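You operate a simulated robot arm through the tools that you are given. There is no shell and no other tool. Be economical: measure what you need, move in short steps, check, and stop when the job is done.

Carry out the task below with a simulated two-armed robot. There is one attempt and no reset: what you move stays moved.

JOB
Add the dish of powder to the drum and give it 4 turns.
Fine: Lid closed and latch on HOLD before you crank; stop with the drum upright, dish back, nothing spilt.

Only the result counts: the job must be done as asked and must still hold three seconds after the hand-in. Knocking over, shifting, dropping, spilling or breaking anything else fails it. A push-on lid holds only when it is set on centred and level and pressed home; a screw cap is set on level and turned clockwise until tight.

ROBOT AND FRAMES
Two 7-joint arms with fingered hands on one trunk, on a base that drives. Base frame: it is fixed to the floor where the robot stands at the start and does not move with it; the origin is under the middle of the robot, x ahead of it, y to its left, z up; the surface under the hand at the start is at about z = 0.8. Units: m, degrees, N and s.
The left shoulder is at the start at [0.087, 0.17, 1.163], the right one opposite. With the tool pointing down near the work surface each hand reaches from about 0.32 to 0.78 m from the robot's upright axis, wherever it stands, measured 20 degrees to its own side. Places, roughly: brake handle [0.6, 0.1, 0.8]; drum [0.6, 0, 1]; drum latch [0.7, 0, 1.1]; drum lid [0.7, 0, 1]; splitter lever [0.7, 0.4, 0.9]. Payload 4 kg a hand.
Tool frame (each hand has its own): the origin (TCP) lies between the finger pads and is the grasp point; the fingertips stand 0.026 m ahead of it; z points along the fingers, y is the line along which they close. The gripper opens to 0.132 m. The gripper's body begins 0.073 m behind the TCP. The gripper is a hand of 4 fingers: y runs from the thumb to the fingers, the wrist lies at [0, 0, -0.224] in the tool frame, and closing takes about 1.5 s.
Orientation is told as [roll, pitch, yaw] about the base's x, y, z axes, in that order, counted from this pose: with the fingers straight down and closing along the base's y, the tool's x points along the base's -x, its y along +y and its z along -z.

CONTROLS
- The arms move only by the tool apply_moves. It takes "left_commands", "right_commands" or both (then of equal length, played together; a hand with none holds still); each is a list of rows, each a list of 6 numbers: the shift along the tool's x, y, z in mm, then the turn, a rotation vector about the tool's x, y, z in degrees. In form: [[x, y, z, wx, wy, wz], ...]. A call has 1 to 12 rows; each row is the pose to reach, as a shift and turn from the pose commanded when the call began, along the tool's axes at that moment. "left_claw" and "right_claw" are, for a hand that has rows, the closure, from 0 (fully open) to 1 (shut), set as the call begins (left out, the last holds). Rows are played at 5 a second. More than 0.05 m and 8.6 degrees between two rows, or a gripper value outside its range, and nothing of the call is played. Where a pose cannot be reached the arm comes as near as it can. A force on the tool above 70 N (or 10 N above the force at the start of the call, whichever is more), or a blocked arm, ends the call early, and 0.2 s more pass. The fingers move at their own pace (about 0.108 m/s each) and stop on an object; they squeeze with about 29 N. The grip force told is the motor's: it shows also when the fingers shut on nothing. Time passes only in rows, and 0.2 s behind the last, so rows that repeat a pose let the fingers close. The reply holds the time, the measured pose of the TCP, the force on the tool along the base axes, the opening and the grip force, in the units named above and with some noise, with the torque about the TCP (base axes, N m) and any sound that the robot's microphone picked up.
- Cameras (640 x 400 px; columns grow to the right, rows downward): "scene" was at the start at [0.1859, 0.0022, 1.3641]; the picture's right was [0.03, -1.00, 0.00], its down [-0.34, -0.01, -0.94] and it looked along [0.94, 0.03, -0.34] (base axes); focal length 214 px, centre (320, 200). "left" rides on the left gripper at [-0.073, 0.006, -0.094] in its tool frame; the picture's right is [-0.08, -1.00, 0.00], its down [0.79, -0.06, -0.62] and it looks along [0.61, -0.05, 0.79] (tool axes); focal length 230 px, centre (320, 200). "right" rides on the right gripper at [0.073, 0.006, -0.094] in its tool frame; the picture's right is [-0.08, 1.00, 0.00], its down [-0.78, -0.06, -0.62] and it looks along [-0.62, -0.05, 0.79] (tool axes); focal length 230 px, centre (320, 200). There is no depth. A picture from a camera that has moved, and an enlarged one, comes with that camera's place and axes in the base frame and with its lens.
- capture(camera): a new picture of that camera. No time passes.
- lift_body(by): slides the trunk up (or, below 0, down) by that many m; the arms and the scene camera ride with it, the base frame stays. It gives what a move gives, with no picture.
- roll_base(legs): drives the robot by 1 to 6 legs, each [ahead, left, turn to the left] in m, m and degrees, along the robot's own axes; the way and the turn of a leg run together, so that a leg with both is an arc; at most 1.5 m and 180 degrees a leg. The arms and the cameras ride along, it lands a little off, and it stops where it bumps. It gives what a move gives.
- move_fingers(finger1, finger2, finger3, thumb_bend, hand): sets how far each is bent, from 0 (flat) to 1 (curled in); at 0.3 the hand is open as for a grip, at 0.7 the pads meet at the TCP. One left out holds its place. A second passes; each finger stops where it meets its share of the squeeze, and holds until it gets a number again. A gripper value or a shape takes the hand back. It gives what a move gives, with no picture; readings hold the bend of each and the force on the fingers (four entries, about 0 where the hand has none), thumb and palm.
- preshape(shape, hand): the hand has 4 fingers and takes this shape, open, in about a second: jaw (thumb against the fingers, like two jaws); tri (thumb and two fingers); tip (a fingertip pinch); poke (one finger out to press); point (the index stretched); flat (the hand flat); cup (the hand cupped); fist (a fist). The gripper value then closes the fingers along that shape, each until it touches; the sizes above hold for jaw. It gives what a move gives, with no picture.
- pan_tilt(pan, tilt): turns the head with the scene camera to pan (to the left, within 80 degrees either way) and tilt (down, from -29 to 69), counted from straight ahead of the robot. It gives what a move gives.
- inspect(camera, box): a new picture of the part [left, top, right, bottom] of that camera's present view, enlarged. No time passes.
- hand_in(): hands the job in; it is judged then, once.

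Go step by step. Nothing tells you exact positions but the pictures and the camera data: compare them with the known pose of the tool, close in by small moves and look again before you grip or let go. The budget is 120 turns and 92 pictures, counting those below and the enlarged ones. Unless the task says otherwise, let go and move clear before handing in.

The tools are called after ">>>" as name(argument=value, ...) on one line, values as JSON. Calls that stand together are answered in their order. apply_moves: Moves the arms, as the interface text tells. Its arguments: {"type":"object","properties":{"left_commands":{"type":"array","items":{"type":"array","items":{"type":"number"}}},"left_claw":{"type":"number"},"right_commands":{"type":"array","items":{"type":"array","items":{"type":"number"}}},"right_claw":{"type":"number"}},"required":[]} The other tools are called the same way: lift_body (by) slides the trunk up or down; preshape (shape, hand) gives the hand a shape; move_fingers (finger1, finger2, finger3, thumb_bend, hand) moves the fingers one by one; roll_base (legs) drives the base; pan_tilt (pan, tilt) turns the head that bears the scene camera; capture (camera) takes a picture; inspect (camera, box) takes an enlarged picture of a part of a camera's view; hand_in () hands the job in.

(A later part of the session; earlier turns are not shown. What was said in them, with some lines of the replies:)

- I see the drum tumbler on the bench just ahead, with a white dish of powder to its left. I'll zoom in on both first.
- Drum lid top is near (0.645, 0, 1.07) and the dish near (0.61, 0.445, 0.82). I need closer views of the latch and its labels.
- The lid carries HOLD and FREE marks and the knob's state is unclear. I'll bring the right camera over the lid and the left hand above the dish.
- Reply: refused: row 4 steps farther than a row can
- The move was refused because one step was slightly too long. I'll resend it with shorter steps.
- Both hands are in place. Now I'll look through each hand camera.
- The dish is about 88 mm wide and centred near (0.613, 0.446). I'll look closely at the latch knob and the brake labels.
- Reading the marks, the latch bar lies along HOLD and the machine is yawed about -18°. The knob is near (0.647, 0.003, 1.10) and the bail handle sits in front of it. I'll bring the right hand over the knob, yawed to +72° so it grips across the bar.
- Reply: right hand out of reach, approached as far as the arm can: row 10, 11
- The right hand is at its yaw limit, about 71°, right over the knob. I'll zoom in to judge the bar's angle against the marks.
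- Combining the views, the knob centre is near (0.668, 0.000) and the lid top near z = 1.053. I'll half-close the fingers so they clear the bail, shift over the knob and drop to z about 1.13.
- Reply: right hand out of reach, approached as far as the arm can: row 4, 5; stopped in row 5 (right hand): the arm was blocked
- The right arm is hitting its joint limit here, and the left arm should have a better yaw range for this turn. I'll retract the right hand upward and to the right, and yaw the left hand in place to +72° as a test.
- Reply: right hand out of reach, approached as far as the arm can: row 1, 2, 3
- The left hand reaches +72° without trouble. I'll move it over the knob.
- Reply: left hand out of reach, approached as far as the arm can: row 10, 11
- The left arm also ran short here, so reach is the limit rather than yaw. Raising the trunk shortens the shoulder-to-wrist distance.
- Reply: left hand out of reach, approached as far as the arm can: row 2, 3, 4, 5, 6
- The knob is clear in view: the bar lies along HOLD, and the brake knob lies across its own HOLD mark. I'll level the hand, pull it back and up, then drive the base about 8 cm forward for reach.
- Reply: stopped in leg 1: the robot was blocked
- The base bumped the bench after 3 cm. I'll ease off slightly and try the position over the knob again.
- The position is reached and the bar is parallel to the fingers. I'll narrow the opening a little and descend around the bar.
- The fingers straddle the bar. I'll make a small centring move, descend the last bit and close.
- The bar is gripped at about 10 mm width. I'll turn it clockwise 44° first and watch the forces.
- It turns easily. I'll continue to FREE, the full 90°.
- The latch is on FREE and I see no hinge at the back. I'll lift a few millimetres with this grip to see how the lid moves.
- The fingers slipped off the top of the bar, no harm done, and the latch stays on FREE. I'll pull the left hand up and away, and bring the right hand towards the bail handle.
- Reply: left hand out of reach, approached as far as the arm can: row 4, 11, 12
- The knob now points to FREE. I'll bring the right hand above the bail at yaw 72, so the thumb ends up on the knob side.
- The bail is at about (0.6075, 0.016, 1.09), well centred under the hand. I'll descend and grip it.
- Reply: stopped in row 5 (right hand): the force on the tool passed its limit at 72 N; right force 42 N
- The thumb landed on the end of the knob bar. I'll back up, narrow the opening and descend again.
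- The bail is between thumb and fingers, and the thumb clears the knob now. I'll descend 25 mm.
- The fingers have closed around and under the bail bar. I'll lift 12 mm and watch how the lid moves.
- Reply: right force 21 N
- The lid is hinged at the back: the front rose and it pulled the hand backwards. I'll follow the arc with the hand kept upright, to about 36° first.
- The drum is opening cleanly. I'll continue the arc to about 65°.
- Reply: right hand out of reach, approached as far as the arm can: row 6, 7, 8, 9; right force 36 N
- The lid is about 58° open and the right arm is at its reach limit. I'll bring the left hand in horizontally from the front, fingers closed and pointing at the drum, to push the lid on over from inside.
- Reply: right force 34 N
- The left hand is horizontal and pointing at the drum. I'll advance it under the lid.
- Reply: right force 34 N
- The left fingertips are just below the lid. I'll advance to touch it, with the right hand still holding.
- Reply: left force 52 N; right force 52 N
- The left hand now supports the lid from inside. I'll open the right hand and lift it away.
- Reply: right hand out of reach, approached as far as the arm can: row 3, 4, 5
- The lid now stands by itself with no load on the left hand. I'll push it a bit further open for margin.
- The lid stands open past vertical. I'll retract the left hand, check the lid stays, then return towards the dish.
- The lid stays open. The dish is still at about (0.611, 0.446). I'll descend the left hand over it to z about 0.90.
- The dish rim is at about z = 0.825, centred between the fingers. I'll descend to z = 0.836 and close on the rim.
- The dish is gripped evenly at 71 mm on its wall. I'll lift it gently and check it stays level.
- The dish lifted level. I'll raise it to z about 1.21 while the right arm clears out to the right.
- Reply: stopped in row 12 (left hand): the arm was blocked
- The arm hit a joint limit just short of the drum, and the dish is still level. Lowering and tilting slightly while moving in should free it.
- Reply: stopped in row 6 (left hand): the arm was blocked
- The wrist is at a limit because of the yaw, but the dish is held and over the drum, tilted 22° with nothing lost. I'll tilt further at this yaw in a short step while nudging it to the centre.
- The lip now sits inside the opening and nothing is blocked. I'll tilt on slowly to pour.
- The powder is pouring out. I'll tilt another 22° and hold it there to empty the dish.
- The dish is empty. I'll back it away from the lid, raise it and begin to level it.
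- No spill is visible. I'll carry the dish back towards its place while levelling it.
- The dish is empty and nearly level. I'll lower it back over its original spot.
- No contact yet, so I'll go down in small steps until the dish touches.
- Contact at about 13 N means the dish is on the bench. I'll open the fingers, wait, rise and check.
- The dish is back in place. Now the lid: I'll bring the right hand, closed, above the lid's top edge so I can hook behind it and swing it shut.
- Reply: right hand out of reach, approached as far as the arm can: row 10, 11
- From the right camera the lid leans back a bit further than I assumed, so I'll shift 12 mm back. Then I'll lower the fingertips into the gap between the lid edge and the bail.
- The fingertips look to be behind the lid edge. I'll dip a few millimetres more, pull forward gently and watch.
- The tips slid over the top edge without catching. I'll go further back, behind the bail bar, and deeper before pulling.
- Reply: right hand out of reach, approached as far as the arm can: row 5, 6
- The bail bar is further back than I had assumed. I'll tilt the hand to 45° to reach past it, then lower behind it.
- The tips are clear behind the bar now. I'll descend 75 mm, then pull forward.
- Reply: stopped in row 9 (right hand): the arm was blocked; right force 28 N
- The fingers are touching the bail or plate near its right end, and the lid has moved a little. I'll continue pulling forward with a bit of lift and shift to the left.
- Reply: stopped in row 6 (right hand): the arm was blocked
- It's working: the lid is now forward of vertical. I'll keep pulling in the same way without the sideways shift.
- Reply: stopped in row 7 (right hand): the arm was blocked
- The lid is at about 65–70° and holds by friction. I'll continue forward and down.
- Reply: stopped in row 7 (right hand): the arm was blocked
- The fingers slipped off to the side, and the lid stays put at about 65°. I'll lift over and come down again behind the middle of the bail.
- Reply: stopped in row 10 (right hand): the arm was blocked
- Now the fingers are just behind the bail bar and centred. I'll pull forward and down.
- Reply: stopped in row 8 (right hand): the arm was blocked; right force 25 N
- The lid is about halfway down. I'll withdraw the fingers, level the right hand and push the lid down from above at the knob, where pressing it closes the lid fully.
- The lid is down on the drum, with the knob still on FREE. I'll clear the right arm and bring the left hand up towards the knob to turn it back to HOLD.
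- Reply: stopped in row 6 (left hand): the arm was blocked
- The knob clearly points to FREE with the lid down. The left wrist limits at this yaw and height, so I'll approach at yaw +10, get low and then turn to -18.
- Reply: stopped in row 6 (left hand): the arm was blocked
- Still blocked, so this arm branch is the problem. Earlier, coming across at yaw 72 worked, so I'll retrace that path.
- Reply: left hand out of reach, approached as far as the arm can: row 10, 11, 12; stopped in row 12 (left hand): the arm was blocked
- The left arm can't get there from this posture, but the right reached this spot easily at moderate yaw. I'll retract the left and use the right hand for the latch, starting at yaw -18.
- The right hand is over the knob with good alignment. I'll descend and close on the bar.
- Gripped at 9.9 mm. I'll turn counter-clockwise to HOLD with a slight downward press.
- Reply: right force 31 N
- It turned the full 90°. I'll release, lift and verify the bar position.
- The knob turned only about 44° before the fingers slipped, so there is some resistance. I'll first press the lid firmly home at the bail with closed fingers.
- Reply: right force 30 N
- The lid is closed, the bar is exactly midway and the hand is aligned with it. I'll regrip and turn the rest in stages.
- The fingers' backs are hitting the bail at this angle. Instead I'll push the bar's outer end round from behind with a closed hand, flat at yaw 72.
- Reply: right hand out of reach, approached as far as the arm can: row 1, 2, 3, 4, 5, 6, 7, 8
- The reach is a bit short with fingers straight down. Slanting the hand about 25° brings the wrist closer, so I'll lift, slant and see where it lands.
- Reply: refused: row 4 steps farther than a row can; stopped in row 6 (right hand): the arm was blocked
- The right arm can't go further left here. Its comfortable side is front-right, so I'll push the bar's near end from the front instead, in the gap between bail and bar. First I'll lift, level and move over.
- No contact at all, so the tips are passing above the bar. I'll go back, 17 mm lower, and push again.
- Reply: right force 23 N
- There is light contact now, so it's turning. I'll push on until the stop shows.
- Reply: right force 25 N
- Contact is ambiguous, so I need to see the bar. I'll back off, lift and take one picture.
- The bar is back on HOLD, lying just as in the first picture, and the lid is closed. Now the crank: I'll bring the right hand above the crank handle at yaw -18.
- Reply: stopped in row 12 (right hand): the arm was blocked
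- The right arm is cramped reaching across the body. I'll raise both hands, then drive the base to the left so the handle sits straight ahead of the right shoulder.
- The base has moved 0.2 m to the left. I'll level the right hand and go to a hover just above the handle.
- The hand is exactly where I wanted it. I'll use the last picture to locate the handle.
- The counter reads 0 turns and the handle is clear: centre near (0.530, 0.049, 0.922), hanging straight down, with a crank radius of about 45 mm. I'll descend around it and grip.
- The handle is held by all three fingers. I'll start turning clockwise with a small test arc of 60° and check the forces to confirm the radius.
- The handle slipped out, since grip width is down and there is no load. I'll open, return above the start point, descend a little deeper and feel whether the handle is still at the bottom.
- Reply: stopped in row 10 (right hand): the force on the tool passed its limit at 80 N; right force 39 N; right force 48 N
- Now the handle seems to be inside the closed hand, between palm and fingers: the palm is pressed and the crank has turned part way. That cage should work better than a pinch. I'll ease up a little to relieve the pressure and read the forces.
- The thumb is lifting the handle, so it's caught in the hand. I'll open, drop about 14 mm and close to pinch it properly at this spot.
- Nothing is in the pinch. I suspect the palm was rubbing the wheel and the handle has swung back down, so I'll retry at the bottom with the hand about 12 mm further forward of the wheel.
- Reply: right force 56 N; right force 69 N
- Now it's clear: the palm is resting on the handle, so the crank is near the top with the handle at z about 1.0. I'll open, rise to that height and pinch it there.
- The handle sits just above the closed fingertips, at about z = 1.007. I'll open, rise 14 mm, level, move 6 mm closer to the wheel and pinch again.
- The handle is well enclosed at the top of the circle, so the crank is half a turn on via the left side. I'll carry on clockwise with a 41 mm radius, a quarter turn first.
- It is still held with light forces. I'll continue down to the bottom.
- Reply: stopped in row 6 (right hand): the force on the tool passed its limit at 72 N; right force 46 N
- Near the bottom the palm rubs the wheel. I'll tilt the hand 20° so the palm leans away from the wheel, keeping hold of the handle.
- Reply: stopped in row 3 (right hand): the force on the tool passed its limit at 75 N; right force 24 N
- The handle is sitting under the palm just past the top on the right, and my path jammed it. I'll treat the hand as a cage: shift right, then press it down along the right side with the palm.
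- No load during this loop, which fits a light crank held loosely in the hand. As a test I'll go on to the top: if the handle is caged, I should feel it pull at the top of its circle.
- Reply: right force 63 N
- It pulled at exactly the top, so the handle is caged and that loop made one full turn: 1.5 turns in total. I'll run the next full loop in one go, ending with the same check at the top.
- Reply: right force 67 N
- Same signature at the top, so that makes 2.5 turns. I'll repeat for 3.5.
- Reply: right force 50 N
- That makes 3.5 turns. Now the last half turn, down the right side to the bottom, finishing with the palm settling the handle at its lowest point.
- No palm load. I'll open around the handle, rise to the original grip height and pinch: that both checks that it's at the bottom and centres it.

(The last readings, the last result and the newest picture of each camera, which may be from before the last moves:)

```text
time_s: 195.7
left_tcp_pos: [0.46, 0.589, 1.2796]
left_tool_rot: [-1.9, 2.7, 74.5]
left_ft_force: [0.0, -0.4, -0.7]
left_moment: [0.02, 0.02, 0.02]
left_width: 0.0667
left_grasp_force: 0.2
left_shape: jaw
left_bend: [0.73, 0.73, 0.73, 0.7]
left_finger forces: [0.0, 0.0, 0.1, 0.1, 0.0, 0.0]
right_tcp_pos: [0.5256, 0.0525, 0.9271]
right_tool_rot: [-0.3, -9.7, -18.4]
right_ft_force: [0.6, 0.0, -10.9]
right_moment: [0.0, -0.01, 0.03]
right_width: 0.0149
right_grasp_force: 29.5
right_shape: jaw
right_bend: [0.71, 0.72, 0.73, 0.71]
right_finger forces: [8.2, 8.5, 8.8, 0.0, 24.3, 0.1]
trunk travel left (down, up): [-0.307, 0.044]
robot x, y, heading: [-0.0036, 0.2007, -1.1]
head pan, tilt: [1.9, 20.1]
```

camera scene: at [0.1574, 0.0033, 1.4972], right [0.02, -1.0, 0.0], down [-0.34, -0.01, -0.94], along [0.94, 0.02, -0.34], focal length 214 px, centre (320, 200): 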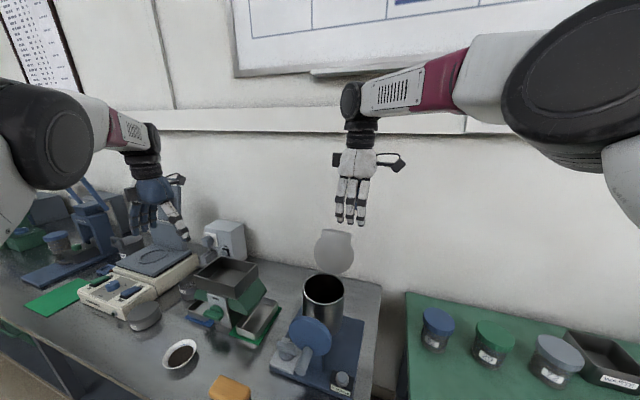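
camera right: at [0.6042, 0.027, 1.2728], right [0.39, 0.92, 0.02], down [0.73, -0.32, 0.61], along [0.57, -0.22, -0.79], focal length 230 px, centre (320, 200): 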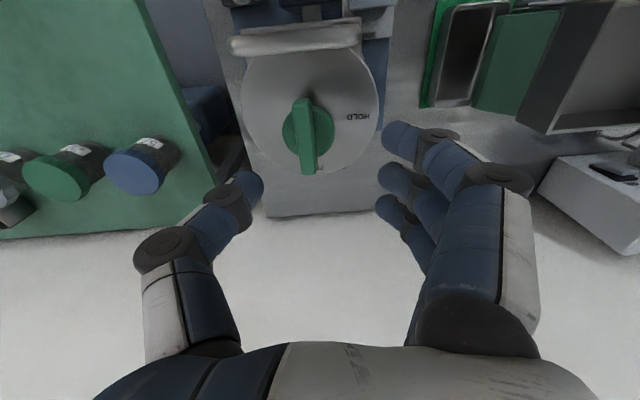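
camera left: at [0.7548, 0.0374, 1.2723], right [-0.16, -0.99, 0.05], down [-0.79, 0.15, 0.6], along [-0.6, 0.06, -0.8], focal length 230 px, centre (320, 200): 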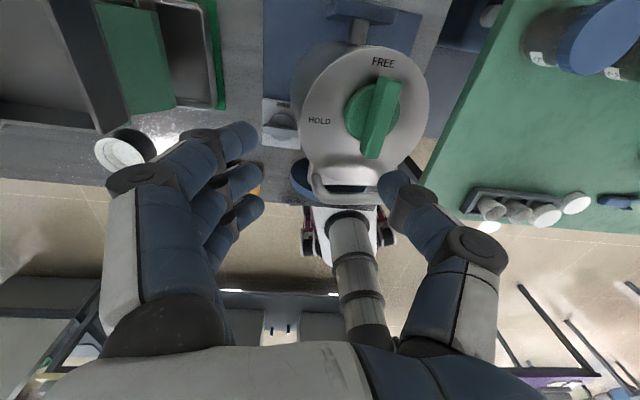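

That's the same grip signature as at the start: the handle is at the bottom and the drum is upright after 4 turns. I'll open, rise and move clear.

>>> apply_moves(right_commands=[[0, 0, 0, 0, 0, 0], [0, 0, 0, 0, 0, 0], [0, 0, 0, 0, 0, 0], [-3, 0, -15, 0, 0, 0], [-6, 0, -35, 0, 0, 0], [-12, 0, -70, 0, 0, 0], [-17, 0, -105, 0, 0, 0], [-10, 0, -140, 0, 0, 0], [20, 0, -160, 0, 0, 0], [60, 0, -170, 0, 0, 0], [60, 0, -170, 0, 0, 0]], right_claw=0.4)

```text
time_s: 198.1
left_tcp_pos: [0.46, 0.5897, 1.2795]
left_tool_rot: [-1.9, 2.7, 74.5]
left_ft_force: [0.2, -0.8, 0.0]
left_moment: [-0.02, 0.03, -0.01]
left_width: 0.0668
left_grasp_force: 0.1
left_shape: jaw
left_bend: [0.73, 0.73, 0.73, 0.7]
left_finger forces: [0.0, 0.1, 0.1, 0.1, 0.0, 0.0]
right_tcp_pos: [0.4388, 0.0787, 1.0861]
right_tool_rot: [-0.2, -9.8, -18.5]
right_ft_force: [0.3, -1.3, 0.3]
right_moment: [0.03, -0.04, 0.03]
right_width: 0.0786
right_grasp_force: 0.1
right_shape: jaw
right_bend: [0.71, 0.71, 0.71, 0.71]
right_finger forces: [0.1, 0.0, 0.0, 0.1, 0.0, 0.0]
trunk travel left (down, up): [-0.307, 0.044]
robot x, y, heading: [-0.0043, 0.2061, -0.8]
head pan, tilt: [1.9, 20.1]
```

Both hands are clear of everything. By the feel of the handle it is back at the bottom, and no pictures are left, so I'm handing in.

>>> hand_in()

```text
The job is handed in.
```

I poured the powder into the drum, put the dish back, closed the lid with the latch on HOLD, and gave the crank what I count as 4 clockwise turns. The handle ended back at the bottom.

I had no pictures left during cranking, so I did not read the turn counter at the end. The count and the upright drum come from how the handle felt. The first half turn is the least certain, because the handle slipped out of my grip on the way up. I also saw no spill when I last looked, just after the pour.
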